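You operate a simulated robot arm through the tools that you are given. There is no shell and no other tool. Be economical: measure what you need, move in short steps, check, and stop when the job is done.

You are at the controls of a simulated two-armed robot. One attempt, no reset.

JOB
Free the yellow roundel from clamp T32 and light it on T27.
Fine: first knob to Free and jaw right back; then it lies in the ring at T27, dial at Mid; leave other roundels and controls.
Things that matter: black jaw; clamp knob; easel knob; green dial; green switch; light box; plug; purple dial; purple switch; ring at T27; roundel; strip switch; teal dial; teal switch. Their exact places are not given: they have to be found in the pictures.

The check looks at the end state, three seconds after you hand in, the way a careful person would. Anything else that was tipped, shoved, dropped, spilled or broken makes it a failure.

ROBOT AND FRAMES
Two 7-joint arms with two-finger parallel grippers on one trunk, on a base that drives. Base frame: it is fixed to the floor where the robot stands at the start and does not move with it; the origin is under the middle of the robot, x ahead of it, y to its left, z up; the surface under the hand at the start is at about z = 88.2. Units: cm, degrees, N and s.
The left shoulder is at the start at [7, 18.7, 131.5], the right one opposite. With the tool pointing down near the work surface each hand reaches from about 20 to 78 cm from the robot's upright axis, wherever it stands, measured 20 degrees to its own side. Places, roughly: black jaw [50, -10, 90]; clamp knob [50, -10, 90]; easel knob [30, -20, 90]; green dial [120, 70, 90]; green switch [120, 80, 90]; light box [60, 20, 90]; purple dial [30, 70, 90]; purple switch [30, 70, 90]; ring at T27 [60, 10, 90]; roundel [100, 75, 100]; strip switch [30, 40, 90]; teal dial [100, 20, 90]; teal switch [100, 10, 90]; white dial [50, 20, 90]; white switch [50, 10, 90]. Payload 3.91 kg a hand.
The tool frame of a hand sits at the grasp point between the pads (the TCP): z along the fingers, y along the line on which they close. The tips reach 3 cm beyond it. Largest opening 11 cm; finger width 2, thickness 1; the body of the gripper, 4.8 by 11.2 cm, starts 5.5 cm behind the TCP.
Orientation is that of the tool frame in the base frame, as [roll, pitch, yaw] about the fixed x, y, z axes, in that order (R = Rz(yaw) Ry(pitch) Rx(roll)). With the fingers straight down and closing along the base's y, the tool's x points along the base's -x, its y along +y and its z along -z.

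CONTROLS
- The arms move only by the tool nudge_tool. It takes "left_plan", "right_plan" or both (then of equal length, played together; a hand with none holds still); each is a list of rows, each a list of 7 numbers: the turn, a rotation vector about the tool's x, y, z in degrees, then the shift along the tool's x, y, z in m, then the gripper command, from -1 (fully open) to 1 (shut), values between in proportion. In form: [[ax, ay, az, dx, dy, dz, grip], ...]. A call has 1 to 8 rows; each row shifts and turns the commanded pose from where the row before left it, along the tool's axes as they then stand. A row lasts 0.2 s, in which the tool goes at most 5 cm and 8.6 degrees; a call with a longer step from one row to the next is refused whole, and so is a gripper value outside its range. A pose out of reach is approached as far as the arm can. The call stops where the force on the tool passes 50 N (or 10 N more than at its start, if that is more) or the arm is blocked; 0.2 s more then pass. Each finger travels about 7.2 cm/s and halts on what it meets, pressing with about 21 N; the grip force reading is that of the motor and also rises with nothing between the fingers. The clock runs only during rows and for 0.2 s after the last one: add rows that do not move to give the fingers time. The reply holds the time, the measured pose of the TCP, the force on the tool along the base axes, the opening and the grip force, in the units named above and with some noise, with the torque about the TCP (base axes, N m) and any sound that the robot's microphone picked up, and new pictures: "show" is both (left out), scene, wrist or none (wrist: the cameras of the hands that moved).
- Cameras (640 x 400 px; columns grow to the right, rows downward): "scene" is now at [11.51, 2.39, 152.64]; the picture's right is [0.12, -0.99, 0.00], its down [-0.70, -0.08, -0.71] and it looks along [0.71, 0.08, -0.70] (base axes); focal length 240 px, centre (320, 200). "left" rides on the left gripper at [7.2, -1.7, -10.3] in its tool frame; the picture's right is [0.23, 0.97, 0.00], its down [-0.76, 0.18, -0.62] and it looks along [-0.61, 0.14, 0.78] (tool axes); focal length 222 px, centre (320, 200). "right" rides on the right gripper at [7.2, 1.7, -10.3] in its tool frame; the picture's right is [-0.23, 0.97, 0.00], its down [-0.76, -0.18, -0.62] and it looks along [-0.61, -0.14, 0.78] (tool axes); focal length 222 px, centre (320, 200).
- raise_lower(by): slides the trunk up (or, below 0, down) by that many cm; the arms and the scene camera ride with it, the base frame stays. It gives what a move gives, with no picture.
- drive_base(legs): drives the robot by 1 to 6 legs, each [ahead, turn to the left] in cm and degrees, along the robot's own axes; the way and the turn of a leg run together, so that a leg with both is an arc; at most 150 cm and 180 degrees a leg. The arms and the cameras ride along, it lands a little off, and it stops where it bumps. It gives what a move gives, and a new picture of the scene camera.
- aim_head(pan, tilt): turns the head with the scene camera to pan (to the left, within 86 degrees either way) and tilt (down, from -29 to 69), counted from straight ahead of the robot. It gives what a move gives, and a new picture of the scene camera.
- pixel_to_xyz(camera, pixels): there is no depth. For up to 12 entries [column, row, z] of the newest picture of that camera ("zoom" is the newest enlarged one), the place [x, y] in the base frame at which the ray of that pixel passes the height z, good to about 0.3 cm, but the place of the scene camera against the robot may be out by one fixed shift of up to 2.5 cm in any direction. It takes no simulated time.
- zoom(camera, box): a new picture of the part [left, top, right, bottom] of that camera's present view, enlarged. It takes no simulated time.
- job_done(): hands the job in; it is judged then, once.

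Keep the steps short. Do not move on a guess: measure, check each grasp and each placing, and mend mistakes. In all there are 80 turns and 260 pictures (those below and enlarged ones count). Leave the grippers open and the arms clear of the work at the hand-in unless told otherwise, and finish with a single line.

The tools are called by a JSON object that holds its "fn" and its "kwargs". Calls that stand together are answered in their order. nudge_tool: Moves the arms, as the interface text tells. Its arguments: {"type":"object","properties":{"left_plan":{"type":"array","items":{"type":"array","items":{"type":"number"}}},"right_plan":{"type":"array","items":{"type":"array","items":{"type":"number"}}},"show":{"type":"string","enum":["both","scene","wrist","none"]}},"required":[]} The other tools are called the same way: raise_lower (by) slides the trunk up or down; drive_base (legs) drives the base; aim_head (pan, tilt) turns the head that bears the scene camera; pixel_to_xyz (camera, pixels) gives the place at which the rays of pixels pass given heights; zoom (camera, box) takes an enlarged picture of a part of a camera's view; job_done () hands the job in.

At the start:

```text
time: 0.0
left_position: [56.2, 29.41, 119.77]
left_orientation: [180.0, 0.0, -179.9]
left_contact_force: [0.0, -0.5, -0.1]
left_torque: [0.02, 0.0, -0.03]
left_opening: 11.01
left_gripper_force: 0.1
right_position: [47.63, -14.48, 128.06]
right_orientation: [180.0, 0.0, -180.0]
right_contact_force: [0.4, -0.1, 0.1]
right_torque: [-0.01, -0.02, 0.0]
right_opening: 11.02
right_gripper_force: 0.1
trunk travel left (down, up): [-82.5, 11.5]
robot x, y, heading: [0.22, -0.32, 0.2]
head pan, tilt: [6.8, 44.5]
```

scene: 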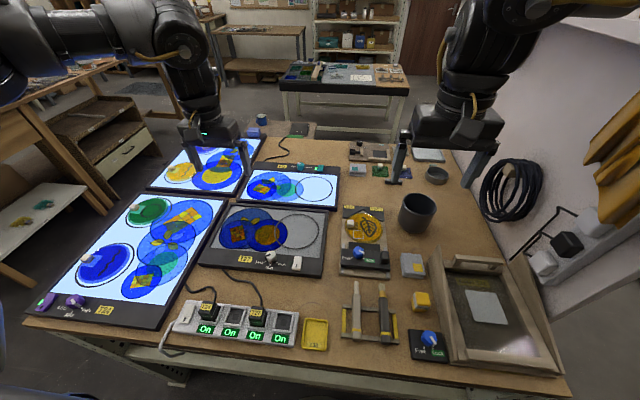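
right: 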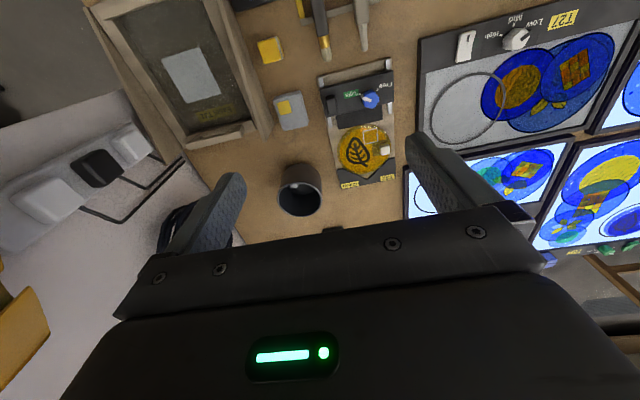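
left: 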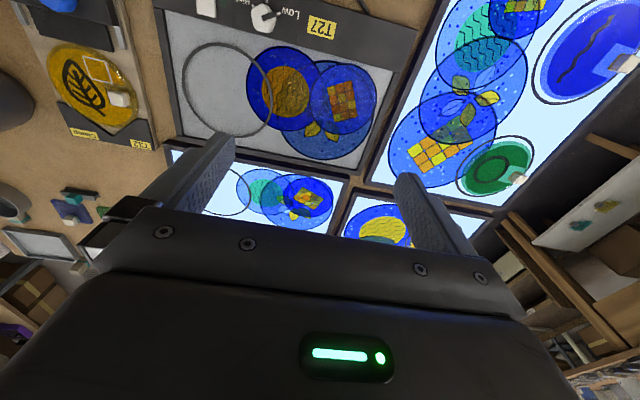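

I see the clamp with the yellow leaf roundel near (362,235) and the dark box T27 near (265,240). I'll enlarge both, plus the power strip.

{"fn": "zoom", "kwargs": {"camera": "scene", "box": [320, 190, 420, 290]}}

{"fn": "zoom", "kwargs": {"camera": "scene", "box": [190, 190, 340, 290]}}

{"fn": "zoom", "kwargs": {"camera": "scene", "box": [160, 270, 320, 370]}}

{"fn": "zoom", "kwargs": {"camera": "right", "box": [300, 50, 420, 200]}}

{"fn": "zoom", "kwargs": {"camera": "right", "box": [400, 0, 640, 150]}}

```text
4.00 times, centred on (370, 240) of scene
```

zoom: 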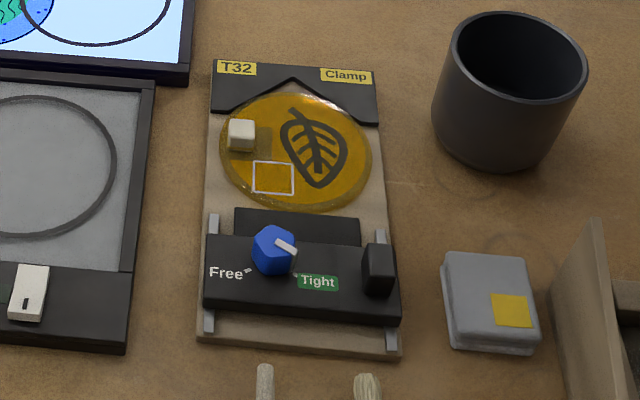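

```text
4.00 times, centred on (265, 240) of scene
```

zoom: 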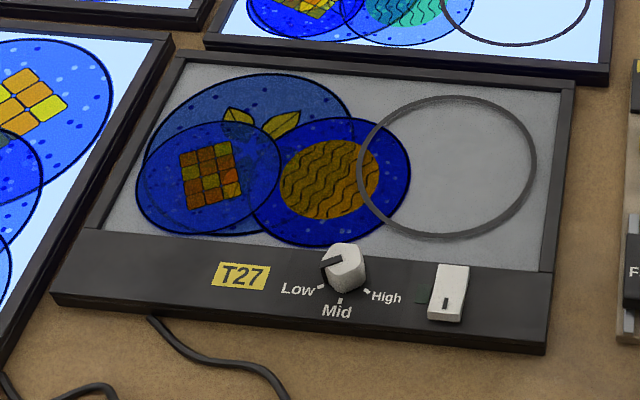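

```text
4.00 times, centred on (240, 320) of scene
```

zoom: 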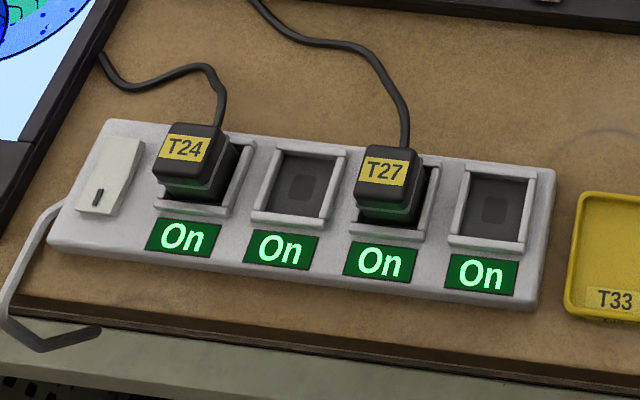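

```text
2.67 times, centred on (360, 125) of right
```

zoom: 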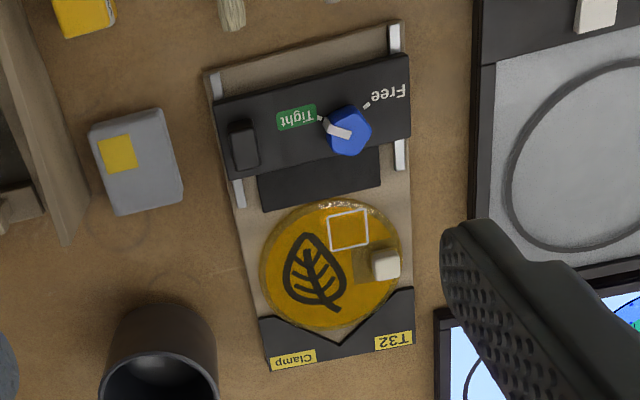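

```text
2.67 times, centred on (520, 75) of right
```

zoom: 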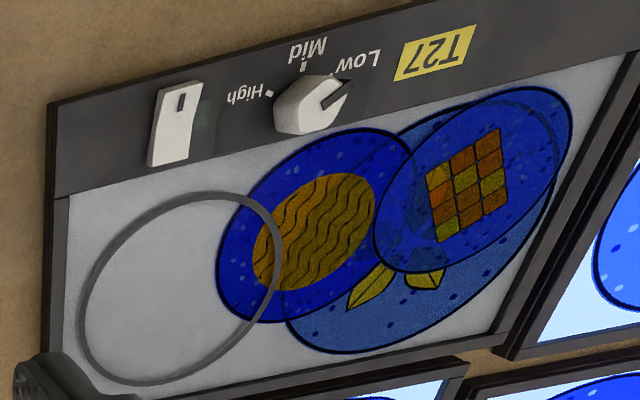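

T27 is plugged in, and its switch and dial are white. The dial sits around Low. The clamp knob points at Tight. I'll take rough places from the right wrist picture at a few heights.

{"fn": "pixel_to_xyz", "kwargs": {"camera": "right", "pixels": [[370, 99.5, 92], [370, 99.5, 94], [331, 104, 92], [384.4, 149.4, 91], [363.8, 149.4, 90], [363.8, 149.4, 92], [515, 38, 92], [515, 38, 94], [465, 46, 91], [469, 110, 90]]}}

{"fn": "pixel_to_xyz", "kwargs": {"camera": "scene", "pixels": [[358, 252, 92], [384, 257, 92], [350, 223, 91], [363, 227, 90], [276, 256, 92], [297, 264, 91], [302, 231, 90]]}}

{"fn": "pixel_to_xyz", "kwargs": {"camera": "left", "pixels": [[265, 18, 92], [265, 18, 94], [228, 90, 90], [118, 99, 91], [92, 80, 90]]}}

```text
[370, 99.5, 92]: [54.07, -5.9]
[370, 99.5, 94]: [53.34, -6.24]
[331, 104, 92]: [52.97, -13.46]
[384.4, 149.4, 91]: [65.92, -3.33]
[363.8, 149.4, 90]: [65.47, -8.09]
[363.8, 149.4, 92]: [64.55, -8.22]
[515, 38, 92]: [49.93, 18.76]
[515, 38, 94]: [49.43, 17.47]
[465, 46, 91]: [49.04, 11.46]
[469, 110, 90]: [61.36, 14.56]
```

```text
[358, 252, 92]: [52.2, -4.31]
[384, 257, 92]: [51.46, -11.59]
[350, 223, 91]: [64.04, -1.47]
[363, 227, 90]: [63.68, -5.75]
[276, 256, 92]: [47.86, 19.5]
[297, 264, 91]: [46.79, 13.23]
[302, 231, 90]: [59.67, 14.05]
```

```text
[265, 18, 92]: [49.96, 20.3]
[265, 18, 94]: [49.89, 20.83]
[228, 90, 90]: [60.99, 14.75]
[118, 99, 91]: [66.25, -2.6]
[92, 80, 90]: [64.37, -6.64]
```

The hands' views agree: the knob is near (53.7,-6), the handle cube near (66,-3), the ring near (61,14.6) and the dial near (50,20). I'll lower the right hand above the clamp knob for a closer look.

{"fn": "nudge_tool", "kwargs": {"right_plan": [[0, 0, 0, -0.006, 0.017, 0.036, -1], [0, 0, 0, -0.006, 0.017, 0.036, -1], [0, 0, 0, -0.006, 0.017, 0.036, -1], [0, 0, 0, -0.006, 0.017, 0.036, -1], [0, 0, 0, -0.006, 0.017, 0.036, -1], [0, 0, 0, 0, 0, 0, -1]], "show": "wrist"}}

```text
time: 1.4
left_position: [56.11, 29.31, 119.95]
left_orientation: [-180.0, -0.1, -179.9]
left_contact_force: [0.1, -0.8, -0.5]
left_torque: [0.01, 0.01, -0.04]
left_opening: 11.01
left_gripper_force: 0.1
right_position: [52.2, -7.25, 111.57]
right_orientation: [179.9, 0.0, -180.0]
right_contact_force: [0.0, -0.1, 0.0]
right_torque: [0.02, -0.01, -0.01]
right_opening: 11.02
right_gripper_force: 0.1
right hand out of reach, approached as far as the arm can: row 1, 2, 3
trunk travel left (down, up): [-82.5, 11.5]
robot x, y, heading: [-0.08, -0.16, 0.0]
head pan, tilt: [6.8, 44.5]
```

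right: 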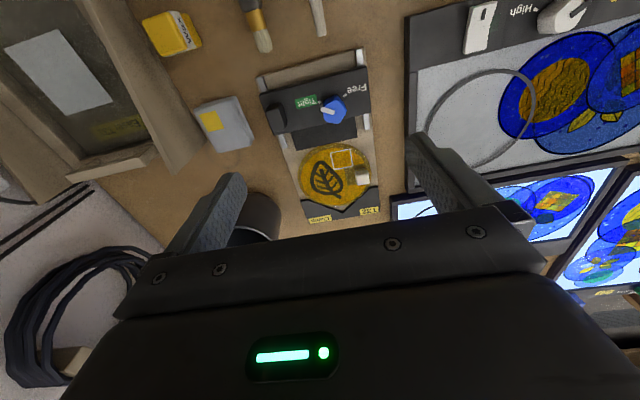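

The view is closer now. I'll zoom for accurate pixels.

{"fn": "zoom", "kwargs": {"camera": "right", "box": [240, 40, 400, 140]}}

{"fn": "zoom", "kwargs": {"camera": "right", "box": [260, 125, 420, 225]}}

```text
4.00 times, centred on (320, 90) of right
```

zoom: 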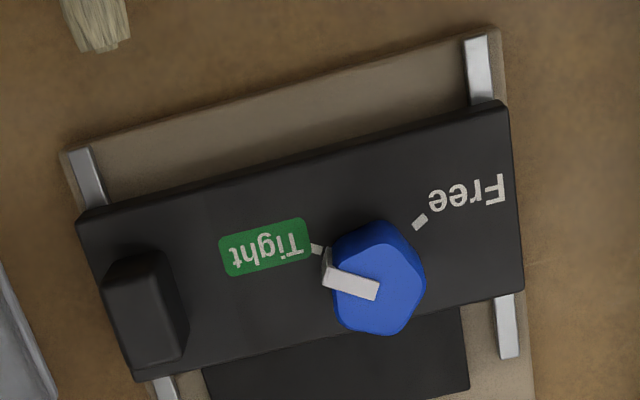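

```text
4.00 times, centred on (340, 175) of right
```

zoom: 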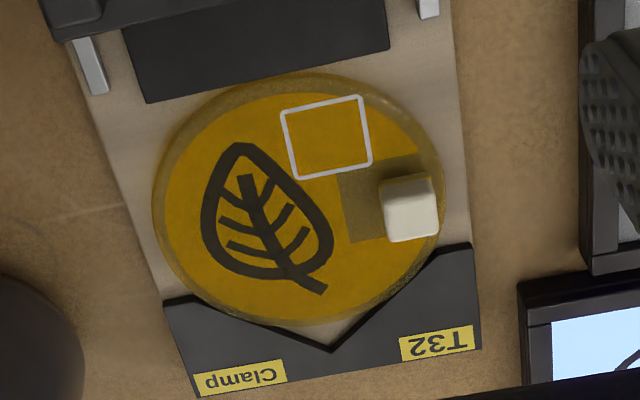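

{"fn": "pixel_to_xyz", "kwargs": {"camera": "right", "pixels": [[333.75, 107.5, 91], [333.75, 107.5, 92], [333.75, 107.5, 94], [319.5, 102, 91], [345, 95.5, 91], [276, 117, 92], [276, 117, 94], [362.5, 177.5, 90], [362.5, 177.5, 92], [335, 176, 90], [335, 176, 92]]}}

```text
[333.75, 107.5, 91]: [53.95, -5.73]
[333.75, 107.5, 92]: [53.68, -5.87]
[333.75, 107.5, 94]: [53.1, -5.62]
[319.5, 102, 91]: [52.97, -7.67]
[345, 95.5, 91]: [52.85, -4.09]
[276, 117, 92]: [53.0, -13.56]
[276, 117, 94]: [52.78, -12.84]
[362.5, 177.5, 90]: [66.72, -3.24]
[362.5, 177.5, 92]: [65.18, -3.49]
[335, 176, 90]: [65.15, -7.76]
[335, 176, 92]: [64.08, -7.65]
```

The knob is at about (53.5,-5.8) and has to turn clockwise seen from above, about 115-120°. I'll go over it, pre-turn the wrist backward, and part-close the fingers.

{"fn": "nudge_tool", "kwargs": {"right_plan": [[0, 0, 0, -0.004, 0.005, 0.035, 0.1], [0, 0, 0, -0.004, 0.005, 0.035, 0.1], [0, 0, 0, -0.005, 0.005, 0.03, 0.1], [0, 0, -8.5, 0, 0, 0, 0.1], [0, 0, -8.5, 0, 0, 0, 0.1], [0, 0, -8.5, 0, 0, 0, 0.1], [0, 0, -8.5, 0, 0, 0, 0.1], [0, 0, -8.5, 0, 0, 0, 0.1]], "show": "wrist"}}

```text
time: 3.2
left_position: [56.15, 29.37, 119.9]
left_orientation: [-180.0, 0.1, -179.9]
left_contact_force: [-0.4, 0.4, -0.8]
left_torque: [0.02, -0.01, -0.01]
left_opening: 11.02
left_gripper_force: 0.0
right_position: [53.51, -5.84, 101.62]
right_orientation: [179.9, 0.0, -137.3]
right_contact_force: [0.2, -0.2, -0.4]
right_torque: [-0.01, 0.0, -0.03]
right_opening: 4.98
right_gripper_force: 0.0
trunk travel left (down, up): [-82.5, 11.5]
robot x, y, heading: [-0.15, 0.09, -0.0]
head pan, tilt: [6.8, 44.5]
```

right: 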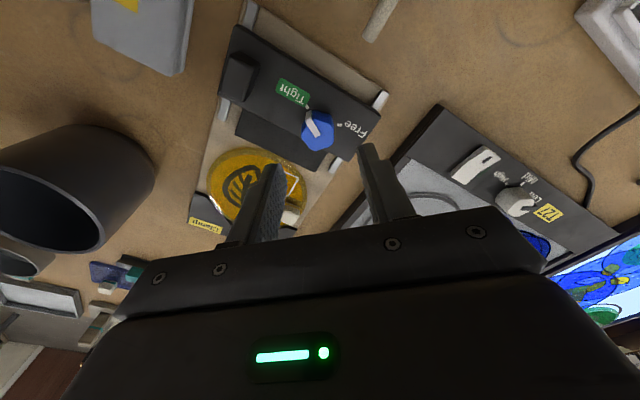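

{"fn": "zoom", "kwargs": {"camera": "right", "box": [240, 70, 400, 170]}}

{"fn": "pixel_to_xyz", "kwargs": {"camera": "right", "pixels": [[318, 130, 91], [318, 130, 92], [318, 130, 93], [318, 130, 94]]}}

```text
4.00 times, centred on (320, 120) of right
```

zoom: 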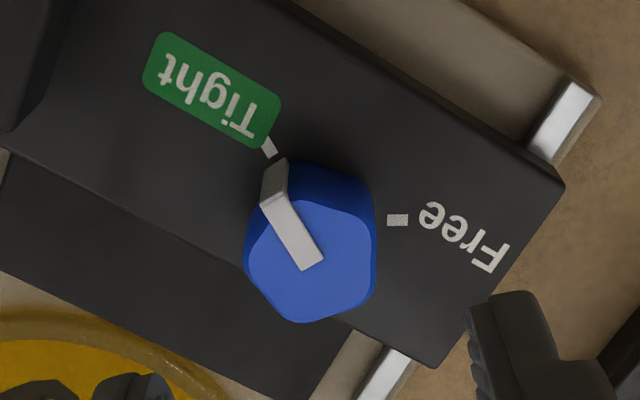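

```text
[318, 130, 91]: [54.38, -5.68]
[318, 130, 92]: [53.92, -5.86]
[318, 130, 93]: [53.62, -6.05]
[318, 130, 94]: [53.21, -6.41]
```

The knob centre is about (53.9,-5.8). I'll lower 5 cm with the fingers straddling it, then look again.

{"fn": "nudge_tool", "kwargs": {"right_plan": [[0, 0, 0, -0.0015, 0.0015, 0.025, 0.1], [0, 0, 0, -0.0015, 0.0015, 0.022, 0.1], [0, 0, 0, 0, 0, 0, 0.1]], "show": "wrist"}}

{"fn": "zoom", "kwargs": {"camera": "right", "box": [220, 90, 420, 215]}}

{"fn": "zoom", "kwargs": {"camera": "scene", "box": [310, 190, 430, 290]}}

```text
time: 4.0
left_position: [56.09, 29.43, 119.9]
left_orientation: [180.0, 0.0, -179.9]
left_contact_force: [0.9, 0.6, -0.7]
left_torque: [0.01, 0.0, 0.01]
left_opening: 11.0
left_gripper_force: 0.1
right_position: [53.55, -5.49, 96.97]
right_orientation: [180.0, 0.1, -137.4]
right_contact_force: [-0.7, -0.1, 0.6]
right_torque: [-0.01, -0.01, 0.01]
right_opening: 4.94
right_gripper_force: 0.0
trunk travel left (down, up): [-82.5, 11.5]
robot x, y, heading: [-0.15, -0.02, -0.0]
head pan, tilt: [6.8, 44.5]
```

right: 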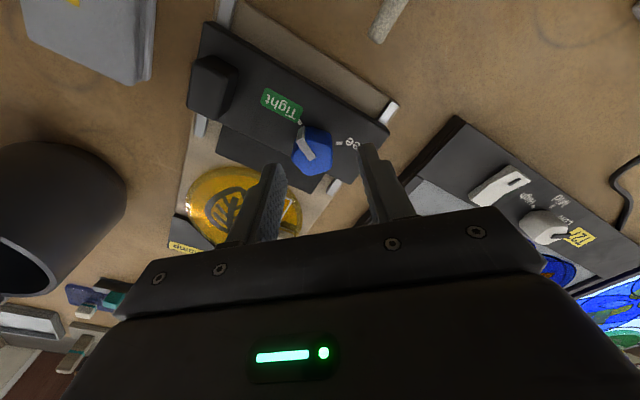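

```text
3.20 times, centred on (320, 152) of right
```

zoom: 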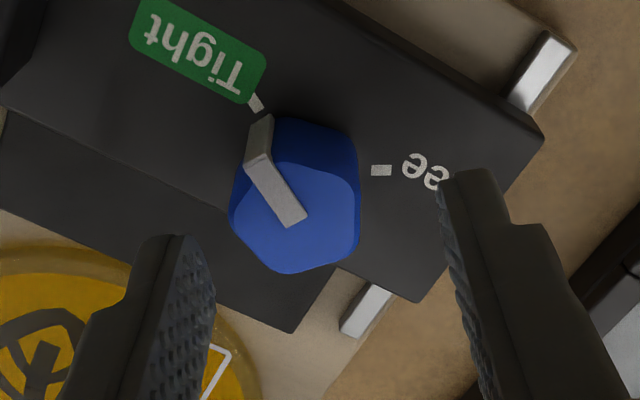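

```text
4.00 times, centred on (370, 240) of scene
```

zoom: 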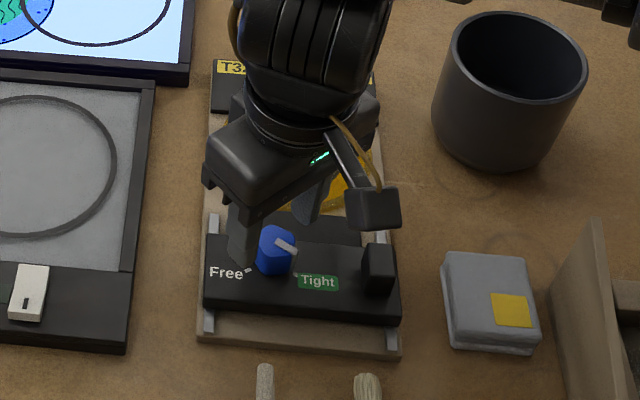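

{"fn": "pixel_to_xyz", "kwargs": {"camera": "right", "pixels": [[312, 154, 91], [312, 154, 92], [312, 154, 93], [316, 144, 90], [316, 144, 91], [320, 163, 93.97]]}}

{"fn": "pixel_to_xyz", "kwargs": {"camera": "scene", "pixels": [[359, 250, 91], [359, 250, 93]]}}

```text
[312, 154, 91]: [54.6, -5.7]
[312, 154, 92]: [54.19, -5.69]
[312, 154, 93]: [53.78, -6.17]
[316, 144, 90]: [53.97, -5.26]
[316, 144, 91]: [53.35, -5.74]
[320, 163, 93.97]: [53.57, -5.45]
```

```text
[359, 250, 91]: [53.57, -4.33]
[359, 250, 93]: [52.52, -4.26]
```

The knob sits about 0.5 cm toward the left finger. I'll shift that way, lower 2.3 cm, and check.

{"fn": "nudge_tool", "kwargs": {"right_plan": [[0, 0, 0, 0, -0.005, 0.0, 0.1], [0, 0, 0, 0, 0, 0.012, 0.1], [0, 0, 0, 0, 0, 0.011, 0.1], [0, 0, 0, 0, 0, 0, 0.1]], "show": "none"}}

{"fn": "zoom", "kwargs": {"camera": "right", "box": [220, 90, 420, 215]}}

{"fn": "zoom", "kwargs": {"camera": "scene", "box": [330, 220, 410, 280]}}

```text
time: 5.0
left_position: [56.1, 29.28, 119.74]
left_orientation: [-179.9, 0.0, -179.9]
left_contact_force: [-0.8, 0.4, -0.1]
left_torque: [0.02, 0.03, 0.0]
left_opening: 11.01
left_gripper_force: 0.1
right_position: [53.99, -5.82, 94.63]
right_orientation: [-180.0, 0.0, -137.4]
right_contact_force: [0.2, 0.9, 0.4]
right_torque: [0.01, 0.01, 0.01]
right_opening: 4.97
right_gripper_force: 0.1
trunk travel left (down, up): [-82.5, 11.5]
robot x, y, heading: [-0.21, -0.19, 0.2]
head pan, tilt: [6.8, 44.5]
```

```text
3.20 times, centred on (320, 152) of right
```

zoom: 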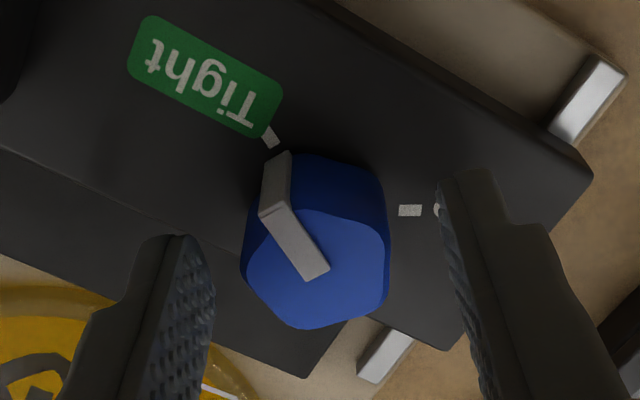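

```text
6.67 times, centred on (370, 250) of scene
```

zoom: 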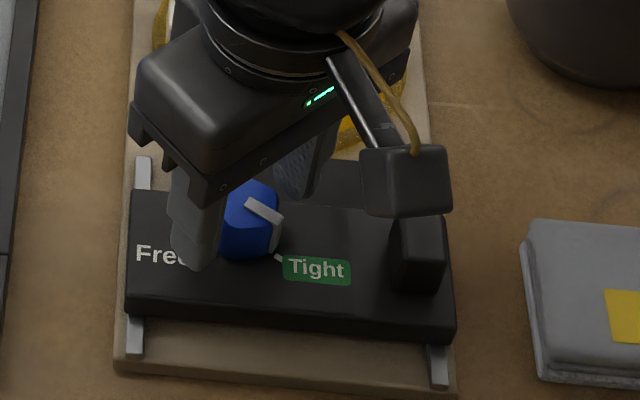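

The fingers straddle the knob well. Now I'll close.

{"fn": "nudge_tool", "kwargs": {"right_plan": [[0, 0, 0, 0, 0, 0.003, 0.5], [0, 0, 0, 0, 0, 0, 1], [0, 0, 0, 0, 0, 0, 1]], "show": "none"}}

{"fn": "zoom", "kwargs": {"camera": "right", "box": [220, 90, 420, 215]}}

```text
time: 5.8
left_position: [56.17, 29.47, 119.84]
left_orientation: [-179.9, -0.1, -179.8]
left_contact_force: [0.1, 0.2, 0.0]
left_torque: [0.01, 0.02, -0.02]
left_opening: 10.99
left_gripper_force: 0.1
right_position: [54.0, -5.84, 94.5]
right_orientation: [180.0, 0.2, -137.4]
right_contact_force: [6.0, -4.1, 14.9]
right_torque: [-0.02, 0.41, 0.02]
right_opening: 2.95
right_gripper_force: 45.1
trunk travel left (down, up): [-82.5, 11.5]
robot x, y, heading: [0.2, 0.41, 0.3]
head pan, tilt: [6.8, 44.5]
```

```text
3.20 times, centred on (320, 152) of right
```

zoom: 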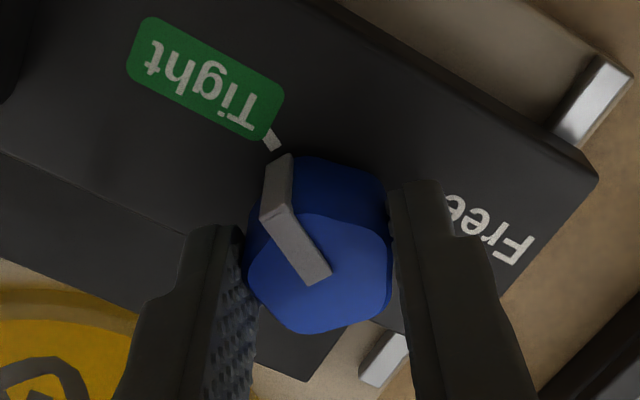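

It is gripped at 2.95 cm, and the tips just touch the plate (15 N). I'll ease up 2 mm and turn clockwise.

{"fn": "nudge_tool", "kwargs": {"right_plan": [[0, 0, 0, 0, 0, -0.003, 1], [0, 0, 8, 0, 0, 0, 1], [0, 0, 8, 0, 0, 0, 1], [0, 0, 8, 0, 0, 0, 1], [0, 0, 8, 0, 0, 0, 1], [0, 0, 8, 0, 0, 0, 1], [0, 0, 8, 0, 0, 0, 1]], "show": "none"}}

{"fn": "zoom", "kwargs": {"camera": "right", "box": [220, 90, 420, 215]}}

```text
time: 7.4
left_position: [56.4, 29.46, 119.68]
left_orientation: [180.0, -0.1, -179.9]
left_contact_force: [-0.8, 0.1, 0.1]
left_torque: [0.02, 0.0, -0.01]
left_opening: 10.97
left_gripper_force: 0.0
right_position: [54.07, -5.71, 94.33]
right_orientation: [179.9, -0.2, 174.4]
right_contact_force: [-0.8, 2.2, -25.0]
right_torque: [-0.31, -0.22, -0.04]
right_opening: 2.96
right_gripper_force: 44.8
trunk travel left (down, up): [-82.5, 11.5]
robot x, y, heading: [-0.25, -0.23, -0.3]
head pan, tilt: [6.8, 44.5]
```

```text
3.20 times, centred on (320, 152) of right
```

zoom: 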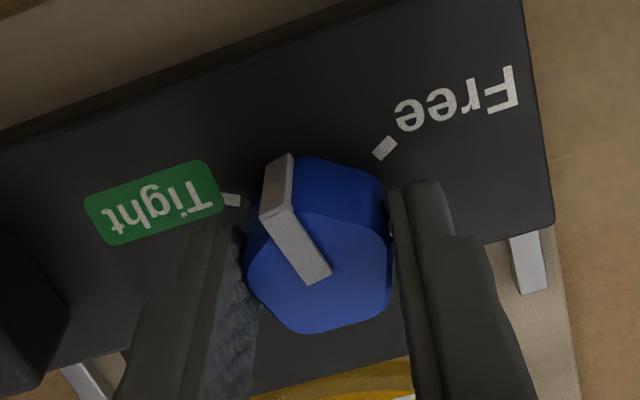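

It is turning. I'll continue 56° more.

{"fn": "nudge_tool", "kwargs": {"right_plan": [[0, 0, 8, 0, 0, 0.001, 1], [0, 0, 8, 0, 0, 0, 1], [0, 0, 8, 0, 0, 0, 1], [0, 0, 8, 0, 0, 0, 1], [0, 0, 8, 0, 0, 0, 1], [0, 0, 8, 0, 0, 0, 1], [0, 0, 8, 0, 0, 0, 1]], "show": "none"}}

{"fn": "zoom", "kwargs": {"camera": "right", "box": [220, 90, 420, 215]}}

```text
time: 8.4
left_position: [55.53, 29.47, 120.03]
left_orientation: [180.0, 0.2, 180.0]
left_contact_force: [-0.7, 0.1, 0.8]
left_torque: [0.0, -0.04, 0.01]
left_opening: 10.99
left_gripper_force: 0.1
right_position: [58.92, -5.27, 92.28]
right_orientation: [-179.7, -0.3, 144.3]
right_contact_force: [-1.0, 0.4, 0.7]
right_torque: [-0.02, -0.07, -0.01]
right_opening: 0.01
right_gripper_force: 37.4
right hand out of reach, approached as far as the arm can: row 2, 3, 4, 5
trunk travel left (down, up): [-82.5, 11.5]
robot x, y, heading: [-0.05, -0.06, 0.0]
head pan, tilt: [6.8, 44.5]
stopped in row 5 (right hand): the force on the tool passed its limit at 76 N (the readings are from after the stop); the commanded pose is now the measured one
```

```text
3.20 times, centred on (320, 152) of right
```

zoom: 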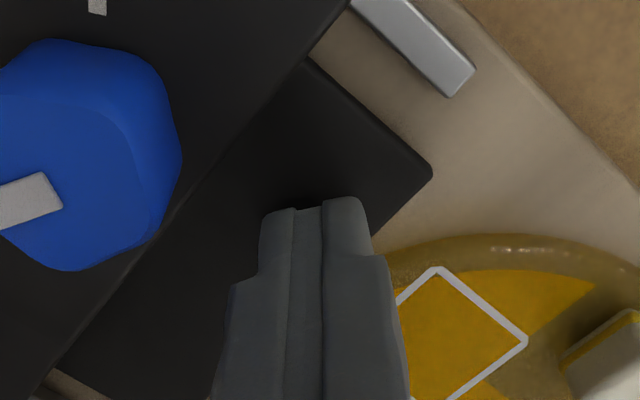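

The wrist ran to its reach limit and slipped off the knob. I'll lift straight up with care and inspect.

{"fn": "nudge_tool", "kwargs": {"right_plan": [[0, 0, 0, 0, 0, -0.02, 1], [0, 0, 0, 0, 0, -0.035, 1], [0, 0, 0, 0, 0, -0.035, 1], [0, 0, 0, 0, 0, 0, 1]], "show": "both"}}

{"fn": "zoom", "kwargs": {"camera": "right", "box": [180, 50, 460, 225]}}

```text
time: 9.4
left_position: [56.33, 29.32, 119.63]
left_orientation: [-180.0, -0.2, -179.9]
left_contact_force: [0.0, 0.3, 0.1]
left_torque: [0.02, 0.02, -0.01]
left_opening: 10.99
left_gripper_force: 0.0
right_position: [62.65, -4.78, 99.78]
right_orientation: [-179.5, -0.5, 144.2]
right_contact_force: [0.3, -0.6, 0.4]
right_torque: [-0.02, -0.01, -0.02]
right_opening: 0.04
right_gripper_force: 37.8
right hand out of reach, approached as far as the arm can: row 1, 2, 3
trunk travel left (down, up): [-82.5, 11.5]
robot x, y, heading: [0.72, 0.16, 0.1]
head pan, tilt: [6.8, 44.5]
```

scene: 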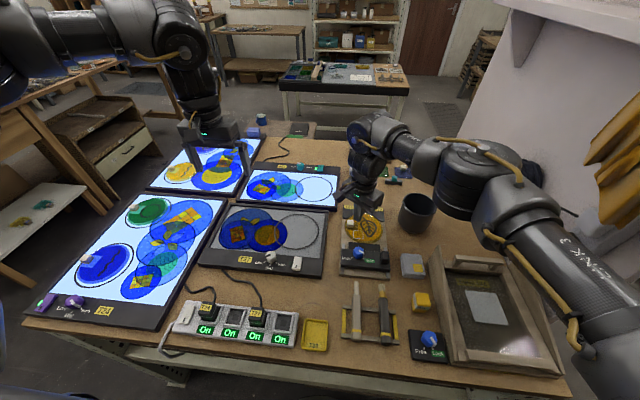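
right: 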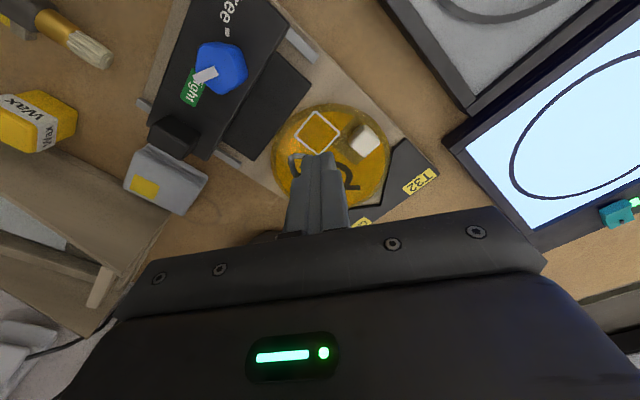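

```text
2.29 times, centred on (320, 138) of right
```

zoom: 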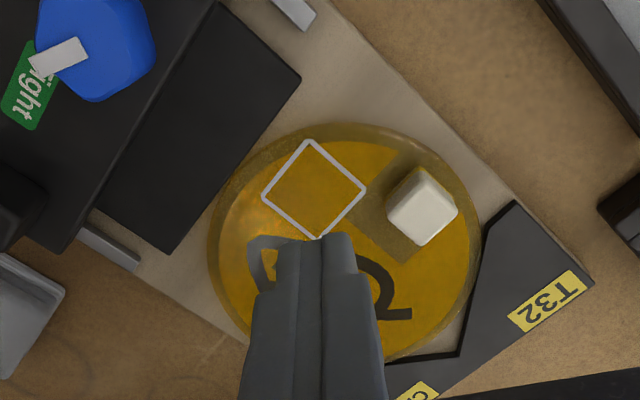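

The roundel is unharmed, and the knob seems to have sprung back to Tight, so I need one fuller stroke starting from further back. I'll turn the wrist back at height first.

{"fn": "nudge_tool", "kwargs": {"right_plan": [[0, 0, -8.5, 0, 0, -0.005, 0.1], [0, 0, -8.5, 0, 0, 0, 0.1], [0, 0, -8.5, 0, 0, 0, 0.1], [0, 0, -8.5, 0, 0, 0, 0.1], [0, 0, -8.5, 0, 0, 0, 0.1], [0, 0, -8.5, 0, 0, 0, 0.1], [0, 0, -8.5, 0, 0, 0, 0.1], [0, 0, -8.5, 0, 0, 0, 0.1]], "show": "none"}}

```text
time: 11.2
left_position: [56.32, 29.44, 119.78]
left_orientation: [180.0, -0.1, -179.9]
left_contact_force: [0.8, -0.4, 0.8]
left_torque: [0.0, 0.01, 0.01]
left_opening: 11.02
left_gripper_force: 0.1
right_position: [62.57, -4.9, 100.28]
right_orientation: [179.7, -0.6, -147.7]
right_contact_force: [-0.3, 0.7, 0.2]
right_torque: [-0.01, -0.04, -0.02]
right_opening: 4.95
right_gripper_force: 0.1
trunk travel left (down, up): [-82.5, 11.5]
robot x, y, heading: [-0.08, -0.03, -0.1]
head pan, tilt: [6.8, 44.5]
```

{"fn": "nudge_tool", "kwargs": {"right_plan": [[0, 0, 0, 0.0391, 0.0191, -0.002, 0.1], [0, 0, 0, 0.0391, 0.0191, 0, 0.1], [0, 0, -8.5, 0, 0, 0, 0.1], [0, 0, -8.5, 0, 0, 0, 0.1], [0, 0, -8.5, 0, 0, 0, 0.1], [0, 0, -8.5, 0, 0, 0, 0.1], [0, 0, -8.5, 0, 0, 0, 0.1], [0, 0, -8.5, 0, 0, 0, 0.1]], "show": "none"}}

```text
time: 13.0
left_position: [56.12, 29.36, 119.7]
left_orientation: [-179.9, -0.1, -180.0]
left_contact_force: [-0.8, 0.2, -0.5]
left_torque: [0.0, -0.04, 0.01]
left_opening: 10.99
left_gripper_force: 0.1
right_position: [53.87, -5.85, 100.59]
right_orientation: [179.5, -0.1, -96.7]
right_contact_force: [-0.2, -0.1, 0.0]
right_torque: [0.0, -0.01, -0.02]
right_opening: 4.96
right_gripper_force: 0.0
trunk travel left (down, up): [-82.5, 11.5]
robot x, y, heading: [-0.0, -0.17, -0.2]
head pan, tilt: [6.8, 44.5]
```

{"fn": "nudge_tool", "kwargs": {"right_plan": [[0, 0, -8.5, 0, 0, 0, 0.1], [0, 0, -8.5, 0, 0, 0, 0.1], [0, 0, -8.5, 0, 0, 0, 0.1], [0, 0, -8.5, 0, 0, 0, 0.1], [0, 0, 0, 0, 0, 0.02, 0.1], [0, 0, 0, 0, 0, 0.015, 0.1], [0, 0, 0, 0, 0, 0, 0.1]], "show": "both"}}

{"fn": "zoom", "kwargs": {"camera": "right", "box": [220, 90, 420, 215]}}

```text
time: 14.6
left_position: [56.2, 29.52, 119.81]
left_orientation: [-180.0, -0.2, -180.0]
left_contact_force: [0.2, -0.2, -0.8]
left_torque: [0.0, -0.04, -0.02]
left_opening: 11.03
left_gripper_force: 0.0
right_position: [53.95, -5.84, 97.04]
right_orientation: [179.4, 0.2, -62.9]
right_contact_force: [-0.6, -0.3, 0.0]
right_torque: [0.0, 0.01, -0.02]
right_opening: 4.95
right_gripper_force: 0.1
trunk travel left (down, up): [-82.5, 11.5]
robot x, y, heading: [0.07, -0.12, 0.1]
head pan, tilt: [6.8, 44.5]
```

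scene: 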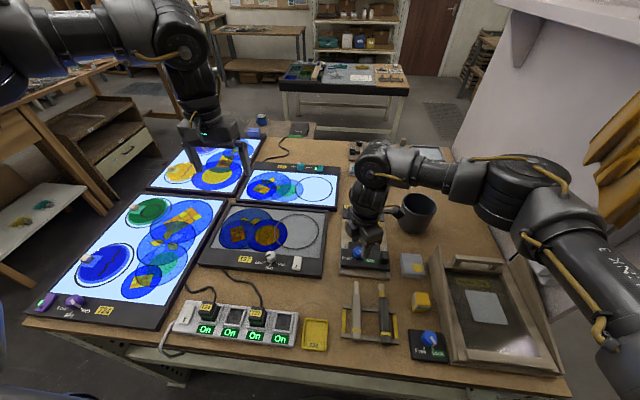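
right: 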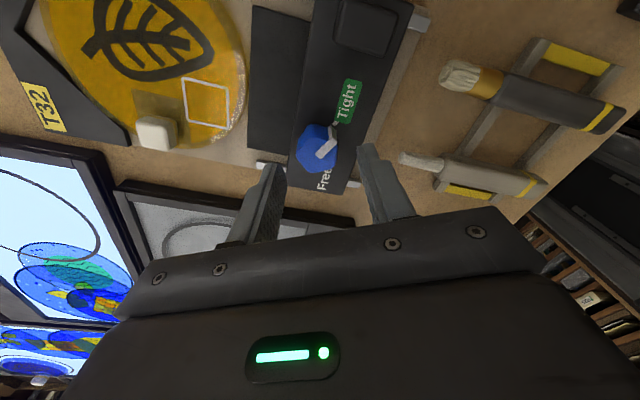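

```text
3.20 times, centred on (320, 152) of right
```

zoom: 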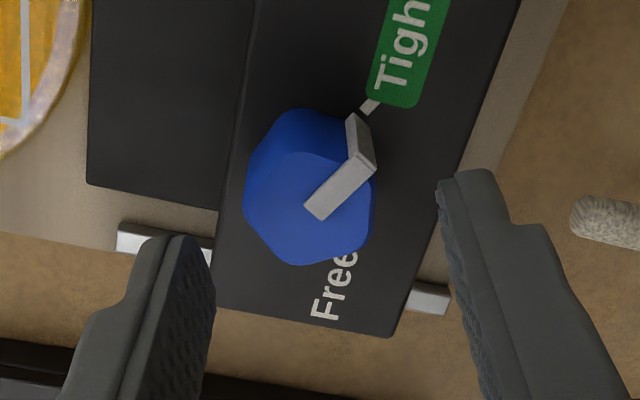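

I'm at yaw -63 over the knob, which still reads Tight. I'll shift 3 mm, lower and close.

{"fn": "nudge_tool", "kwargs": {"right_plan": [[0.5, 0, 0, 0, -0.003, 0.0, 0.1], [0, 0, 0, 0, 0, 0.012, 0.1], [0, 0, 0, 0, 0, 0.012, 0.1], [0, 0, 0, 0, 0, 0, 0.5], [0, 0, 0, 0, 0, 0, 1], [0, 0, 0, 0, 0, 0, 1]], "show": "none"}}

{"fn": "zoom", "kwargs": {"camera": "right", "box": [220, 90, 420, 215]}}

```text
time: 16.0
left_position: [56.26, 29.24, 119.79]
left_orientation: [180.0, -0.2, -179.9]
left_contact_force: [0.2, 0.3, 0.2]
left_torque: [0.0, -0.01, 0.0]
left_opening: 10.99
left_gripper_force: 0.1
right_position: [54.04, -5.81, 94.46]
right_orientation: [179.7, 0.2, -62.9]
right_contact_force: [-6.3, -2.3, -5.7]
right_torque: [-0.2, -0.33, -0.06]
right_opening: 2.93
right_gripper_force: 44.8
trunk travel left (down, up): [-82.5, 11.5]
robot x, y, heading: [0.23, -0.07, -0.1]
head pan, tilt: [6.8, 44.5]
```

```text
3.20 times, centred on (320, 152) of right
```

zoom: 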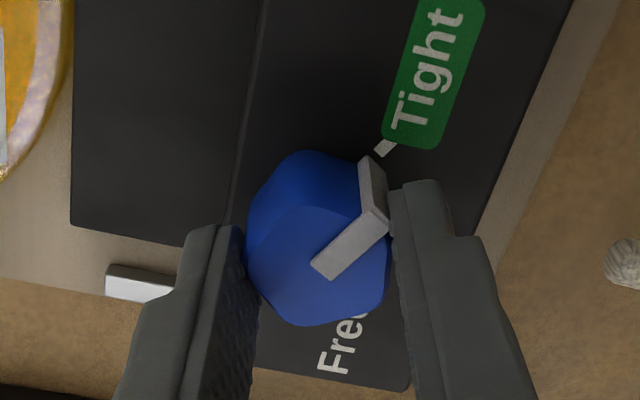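

Gripped squarely. I'll turn 64°, watching the readings.

{"fn": "nudge_tool", "kwargs": {"right_plan": [[0, 0, 8, 0, 0, 0, 1], [0, 0, 8, 0, 0, 0, 1], [0, 0, 8, 0, 0, 0, 1], [0, 0, 8, 0, 0, 0, 1], [0, 0, 8, 0, 0, 0, 1], [0, 0, 8, 0, 0, 0, 1], [0, 0, 8, 0, 0, 0, 1], [0, 0, 8, 0, 0, 0, 1]], "show": "none"}}

{"fn": "zoom", "kwargs": {"camera": "right", "box": [220, 90, 420, 215]}}

```text
time: 17.8
left_position: [56.27, 29.35, 119.66]
left_orientation: [179.9, -0.1, -179.9]
left_contact_force: [0.0, -0.7, -0.2]
left_torque: [-0.01, 0.0, 0.02]
left_opening: 10.99
left_gripper_force: 0.1
right_position: [54.14, -5.7, 94.59]
right_orientation: [179.6, 0.0, -127.0]
right_contact_force: [-8.0, -2.2, -15.7]
right_torque: [0.5, -0.73, 0.01]
right_opening: 2.97
right_gripper_force: 44.9
trunk travel left (down, up): [-82.5, 11.5]
robot x, y, heading: [0.09, -0.12, 0.2]
head pan, tilt: [6.8, 44.5]
```

```text
3.20 times, centred on (320, 152) of right
```

zoom: 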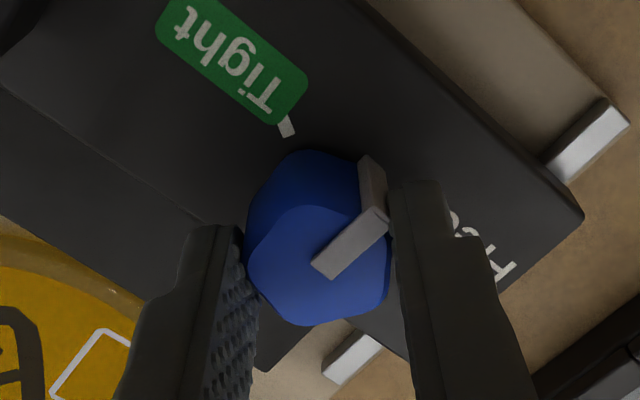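

It is turning well. Another 44°.

{"fn": "nudge_tool", "kwargs": {"right_plan": [[0, 0, 8, 0, 0, 0.0005, 1], [0, 0, 8, 0, 0, 0, 1], [0, 0, 8, 0, 0, 0, 1], [0, 0, 8, 0, 0, 0, 1], [0, 0, 8, 0, 0, 0, 1], [0, 0, 4, 0, 0, 0, 1]], "show": "none"}}

{"fn": "zoom", "kwargs": {"camera": "right", "box": [220, 90, 420, 215]}}

```text
time: 19.2
left_position: [56.22, 29.35, 119.69]
left_orientation: [179.9, -0.1, -179.8]
left_contact_force: [0.5, 0.5, -0.1]
left_torque: [-0.03, 0.0, 0.01]
left_opening: 11.0
left_gripper_force: 0.0
right_position: [54.11, -5.74, 94.65]
right_orientation: [179.8, -0.1, -171.0]
right_contact_force: [-7.1, -4.4, -8.8]
right_torque: [-0.31, -1.01, 0.02]
right_opening: 2.96
right_gripper_force: 45.0
trunk travel left (down, up): [-82.5, 11.5]
robot x, y, heading: [0.39, 0.22, 0.0]
head pan, tilt: [6.8, 44.5]
```

```text
3.20 times, centred on (320, 152) of right
```

zoom: 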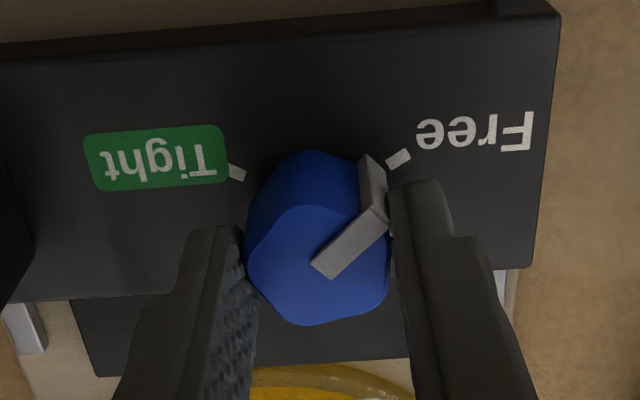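

The Free tick (398,160) is roughly 10° beyond the pointer. I'll turn 11° more.

{"fn": "nudge_tool", "kwargs": {"right_plan": [[0, 0, 6, 0, 0, 0, 1], [0, 0, 6, 0, 0, 0, 1], [0, 0, 0, 0, 0, 0, 1]], "show": "none"}}

{"fn": "zoom", "kwargs": {"camera": "right", "box": [220, 90, 420, 215]}}

```text
time: 20.0
left_position: [56.23, 29.27, 119.8]
left_orientation: [179.8, -0.1, -179.9]
left_contact_force: [0.6, -0.2, -0.8]
left_torque: [0.02, -0.01, -0.01]
left_opening: 11.0
left_gripper_force: 0.1
right_position: [54.08, -5.74, 94.57]
right_orientation: [180.0, -0.3, 177.1]
right_contact_force: [-5.0, -4.6, -7.9]
right_torque: [-0.56, -0.5, -0.01]
right_opening: 2.95
right_gripper_force: 44.6
trunk travel left (down, up): [-82.5, 11.5]
robot x, y, heading: [0.18, -0.25, 0.0]
head pan, tilt: [6.8, 44.5]
```

```text
3.20 times, centred on (320, 152) of right
```

zoom: 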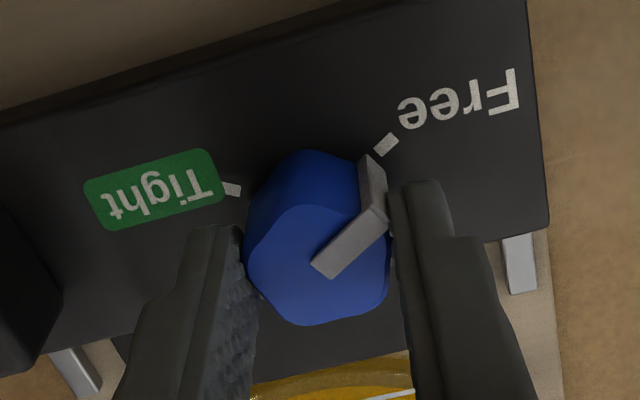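

The pointer is in line with the Free tick. I'll open, let it settle, and rise.

{"fn": "nudge_tool", "kwargs": {"right_plan": [[0, 0, 0, 0, 0, 0, 0.1], [0, 0, 0, 0, 0, 0, 0.1], [0, 0, 0, 0, 0, -0.02, 0.1], [0, 0, 0, 0, 0, -0.03, 0.1], [0, 0, -3, 0, 0, 0, 0.1]], "show": "wrist"}}

{"fn": "zoom", "kwargs": {"camera": "right", "box": [220, 60, 420, 185]}}

```text
time: 21.2
left_position: [56.25, 29.38, 119.66]
left_orientation: [179.9, -0.1, -179.9]
left_contact_force: [-0.2, -0.4, -1.0]
left_torque: [0.04, 0.0, -0.02]
left_opening: 10.99
left_gripper_force: 0.0
right_position: [54.24, -5.68, 99.58]
right_orientation: [179.9, -0.2, -180.0]
right_contact_force: [1.0, -1.0, 0.5]
right_torque: [0.01, -0.01, 0.01]
right_opening: 4.96
right_gripper_force: 0.1
trunk travel left (down, up): [-82.5, 11.5]
robot x, y, heading: [0.22, -0.03, -0.0]
head pan, tilt: [6.8, 44.5]
```

right: 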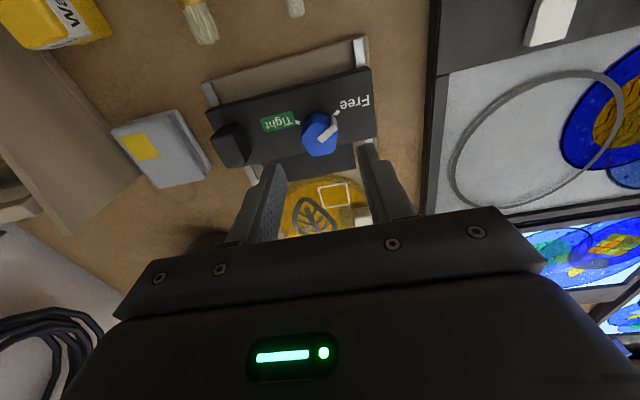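

```text
3.20 times, centred on (320, 122) of right
```

zoom: 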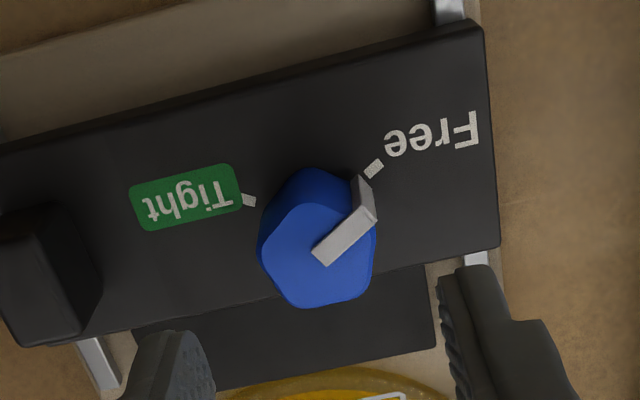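

The knob stays at Free. Now the jaw handle, the black block near (232,145). I'll measure it and the rails' direction.

{"fn": "zoom", "kwargs": {"camera": "right", "box": [180, 30, 380, 155]}}

{"fn": "pixel_to_xyz", "kwargs": {"camera": "right", "pixels": [[359, 42, 90], [368, 141, 90], [206, 86, 90], [250, 176, 90], [232, 140, 92], [232, 140, 94], [372, 128, 91.3], [370, 68, 91.3], [206, 106, 91.3]]}}

```text
3.20 times, centred on (280, 92) of right
```

zoom: 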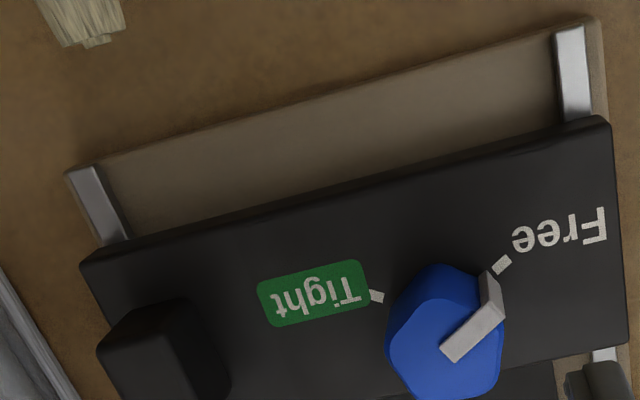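

```text
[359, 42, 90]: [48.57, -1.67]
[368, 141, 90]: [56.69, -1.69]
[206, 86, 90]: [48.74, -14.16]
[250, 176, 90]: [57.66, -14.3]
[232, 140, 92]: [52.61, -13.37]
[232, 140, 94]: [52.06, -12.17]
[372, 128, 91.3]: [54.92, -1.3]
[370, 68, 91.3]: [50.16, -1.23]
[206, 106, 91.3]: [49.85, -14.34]
```

The rails run along x, and the jaw's rear edge (x≈50) has about 1.5-2 cm of rail behind it. The handle is around (52.9,-13.4). I'll go over it.

{"fn": "nudge_tool", "kwargs": {"right_plan": [[0, 0, 0, 0.006, -0.038, 0, 0.1], [0, 0, 0, 0.006, -0.038, 0, 0.1], [0, 0, 0, 0, 0, 0.02, 0.1], [0, 0, 0, 0, 0, 0, 0.1]], "show": "none"}}

{"fn": "zoom", "kwargs": {"camera": "right", "box": [220, 80, 420, 205]}}

{"fn": "zoom", "kwargs": {"camera": "scene", "box": [330, 210, 430, 285]}}

```text
time: 22.2
left_position: [56.27, 29.37, 119.7]
left_orientation: [179.9, -0.1, -179.9]
left_contact_force: [-0.5, -0.1, -0.2]
left_torque: [-0.01, 0.01, 0.02]
left_opening: 11.0
left_gripper_force: 0.0
right_position: [52.92, -13.26, 97.63]
right_orientation: [179.8, -0.2, -179.8]
right_contact_force: [0.5, 0.0, -0.3]
right_torque: [0.01, -0.01, -0.01]
right_opening: 4.96
right_gripper_force: 0.0
trunk travel left (down, up): [-82.5, 11.5]
robot x, y, heading: [-0.08, 0.2, -0.0]
head pan, tilt: [6.8, 44.5]
```

```text
3.20 times, centred on (320, 142) of right
```

zoom: 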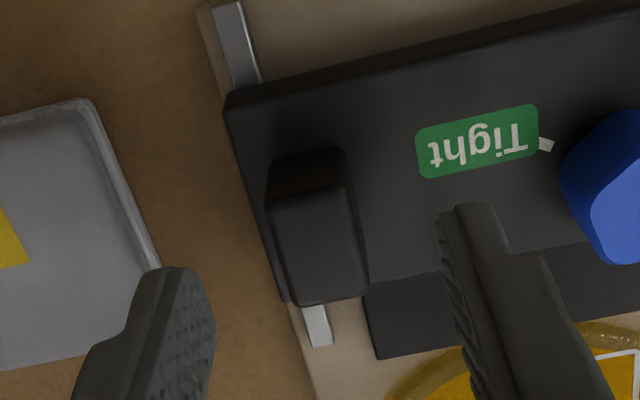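

```text
5.33 times, centred on (380, 248) of scene
```

zoom: 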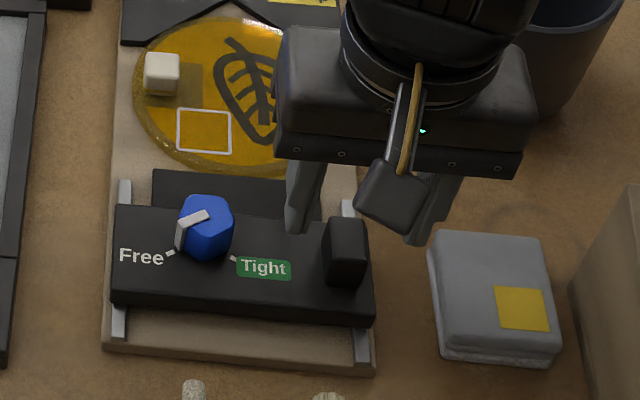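

{"fn": "pixel_to_xyz", "kwargs": {"camera": "right", "pixels": [[267, 164, 90], [267, 164, 92], [319.5, 157, 93], [319.5, 157, 94.5], [306, 165, 93.5], [335, 160, 93.5]]}}

```text
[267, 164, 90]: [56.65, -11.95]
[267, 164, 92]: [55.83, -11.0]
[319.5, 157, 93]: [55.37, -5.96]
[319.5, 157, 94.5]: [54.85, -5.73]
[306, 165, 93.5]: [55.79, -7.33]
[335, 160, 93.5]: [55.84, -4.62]
```

The box's edge (y≈-18.6) clears the finger, and the handle is centred in y. I'll narrow the fingers, lower 2.6 cm and grip.

{"fn": "nudge_tool", "kwargs": {"right_plan": [[0, 0, 0, -0.003, 0, 0, 0.4], [0, 0, 0, 0, 0, 0.013, 0.4], [0, 0, 0, 0, 0, 0.013, 0.4], [0, 0, 0, 0, 0, 0, 0.7], [0, 0, 0, 0, 0, 0, 1], [0, 0, 0, 0, 0, 0, 1]], "show": "wrist"}}

{"fn": "zoom", "kwargs": {"camera": "right", "box": [220, 80, 420, 205]}}

```text
time: 23.6
left_position: [56.43, 29.26, 119.64]
left_orientation: [179.8, -0.2, -179.8]
left_contact_force: [-0.1, -0.3, 0.1]
left_torque: [0.0, 0.04, 0.01]
left_opening: 11.0
left_gripper_force: 0.0
right_position: [53.16, -13.34, 94.99]
right_orientation: [179.9, -0.2, -179.8]
right_contact_force: [-0.4, -4.4, 1.3]
right_torque: [-0.52, 0.24, 0.82]
right_opening: 1.99
right_gripper_force: 44.8
trunk travel left (down, up): [-82.5, 11.5]
robot x, y, heading: [0.25, -0.36, -0.1]
head pan, tilt: [6.8, 44.5]
```

right: 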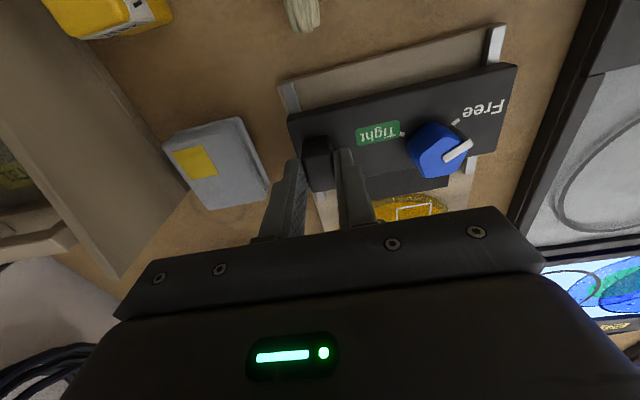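

```text
3.20 times, centred on (320, 142) of right
```

zoom: 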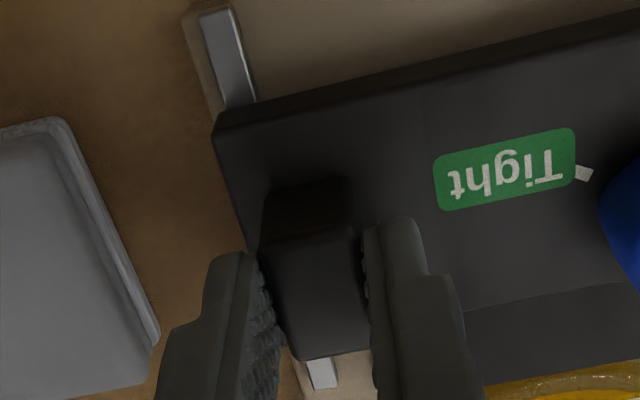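

The handle is gripped (2.0 cm). I'll pull it toward the robot in small steps.

{"fn": "nudge_tool", "kwargs": {"right_plan": [[0, 0, 0, 0.005, 0, 0, 1], [0, 0, 0, 0.005, 0, 0, 1], [0, 0, 0, 0.005, 0, 0, 1], [0, 0, 0, 0.005, 0, 0, 1]], "show": "wrist"}}

{"fn": "zoom", "kwargs": {"camera": "scene", "box": [330, 210, 430, 285]}}

```text
time: 24.6
left_position: [56.2, 29.31, 119.69]
left_orientation: [180.0, -0.1, -179.9]
left_contact_force: [0.2, -0.1, 0.1]
left_torque: [0.0, 0.03, 0.03]
left_opening: 11.0
left_gripper_force: 0.1
right_position: [51.11, -13.32, 95.02]
right_orientation: [179.8, -0.1, -179.9]
right_contact_force: [1.3, -4.2, 3.4]
right_torque: [-0.34, 0.12, 0.67]
right_opening: 1.97
right_gripper_force: 44.2
trunk travel left (down, up): [-82.5, 11.5]
robot x, y, heading: [0.24, -0.12, -0.0]
head pan, tilt: [6.8, 44.5]
```

right: 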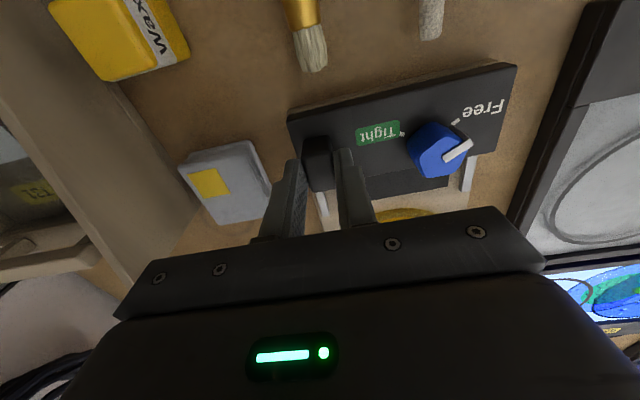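

```text
5.33 times, centred on (380, 248) of scene
```

zoom: 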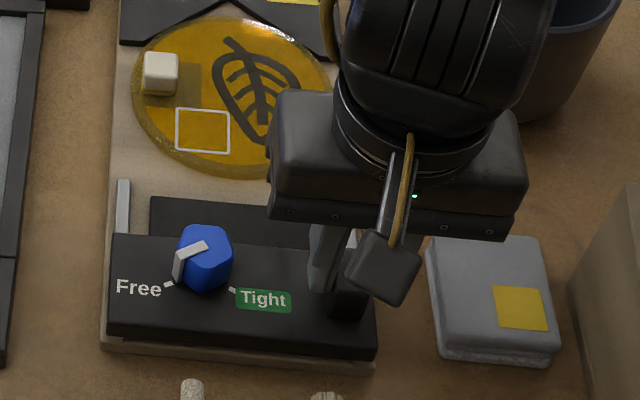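

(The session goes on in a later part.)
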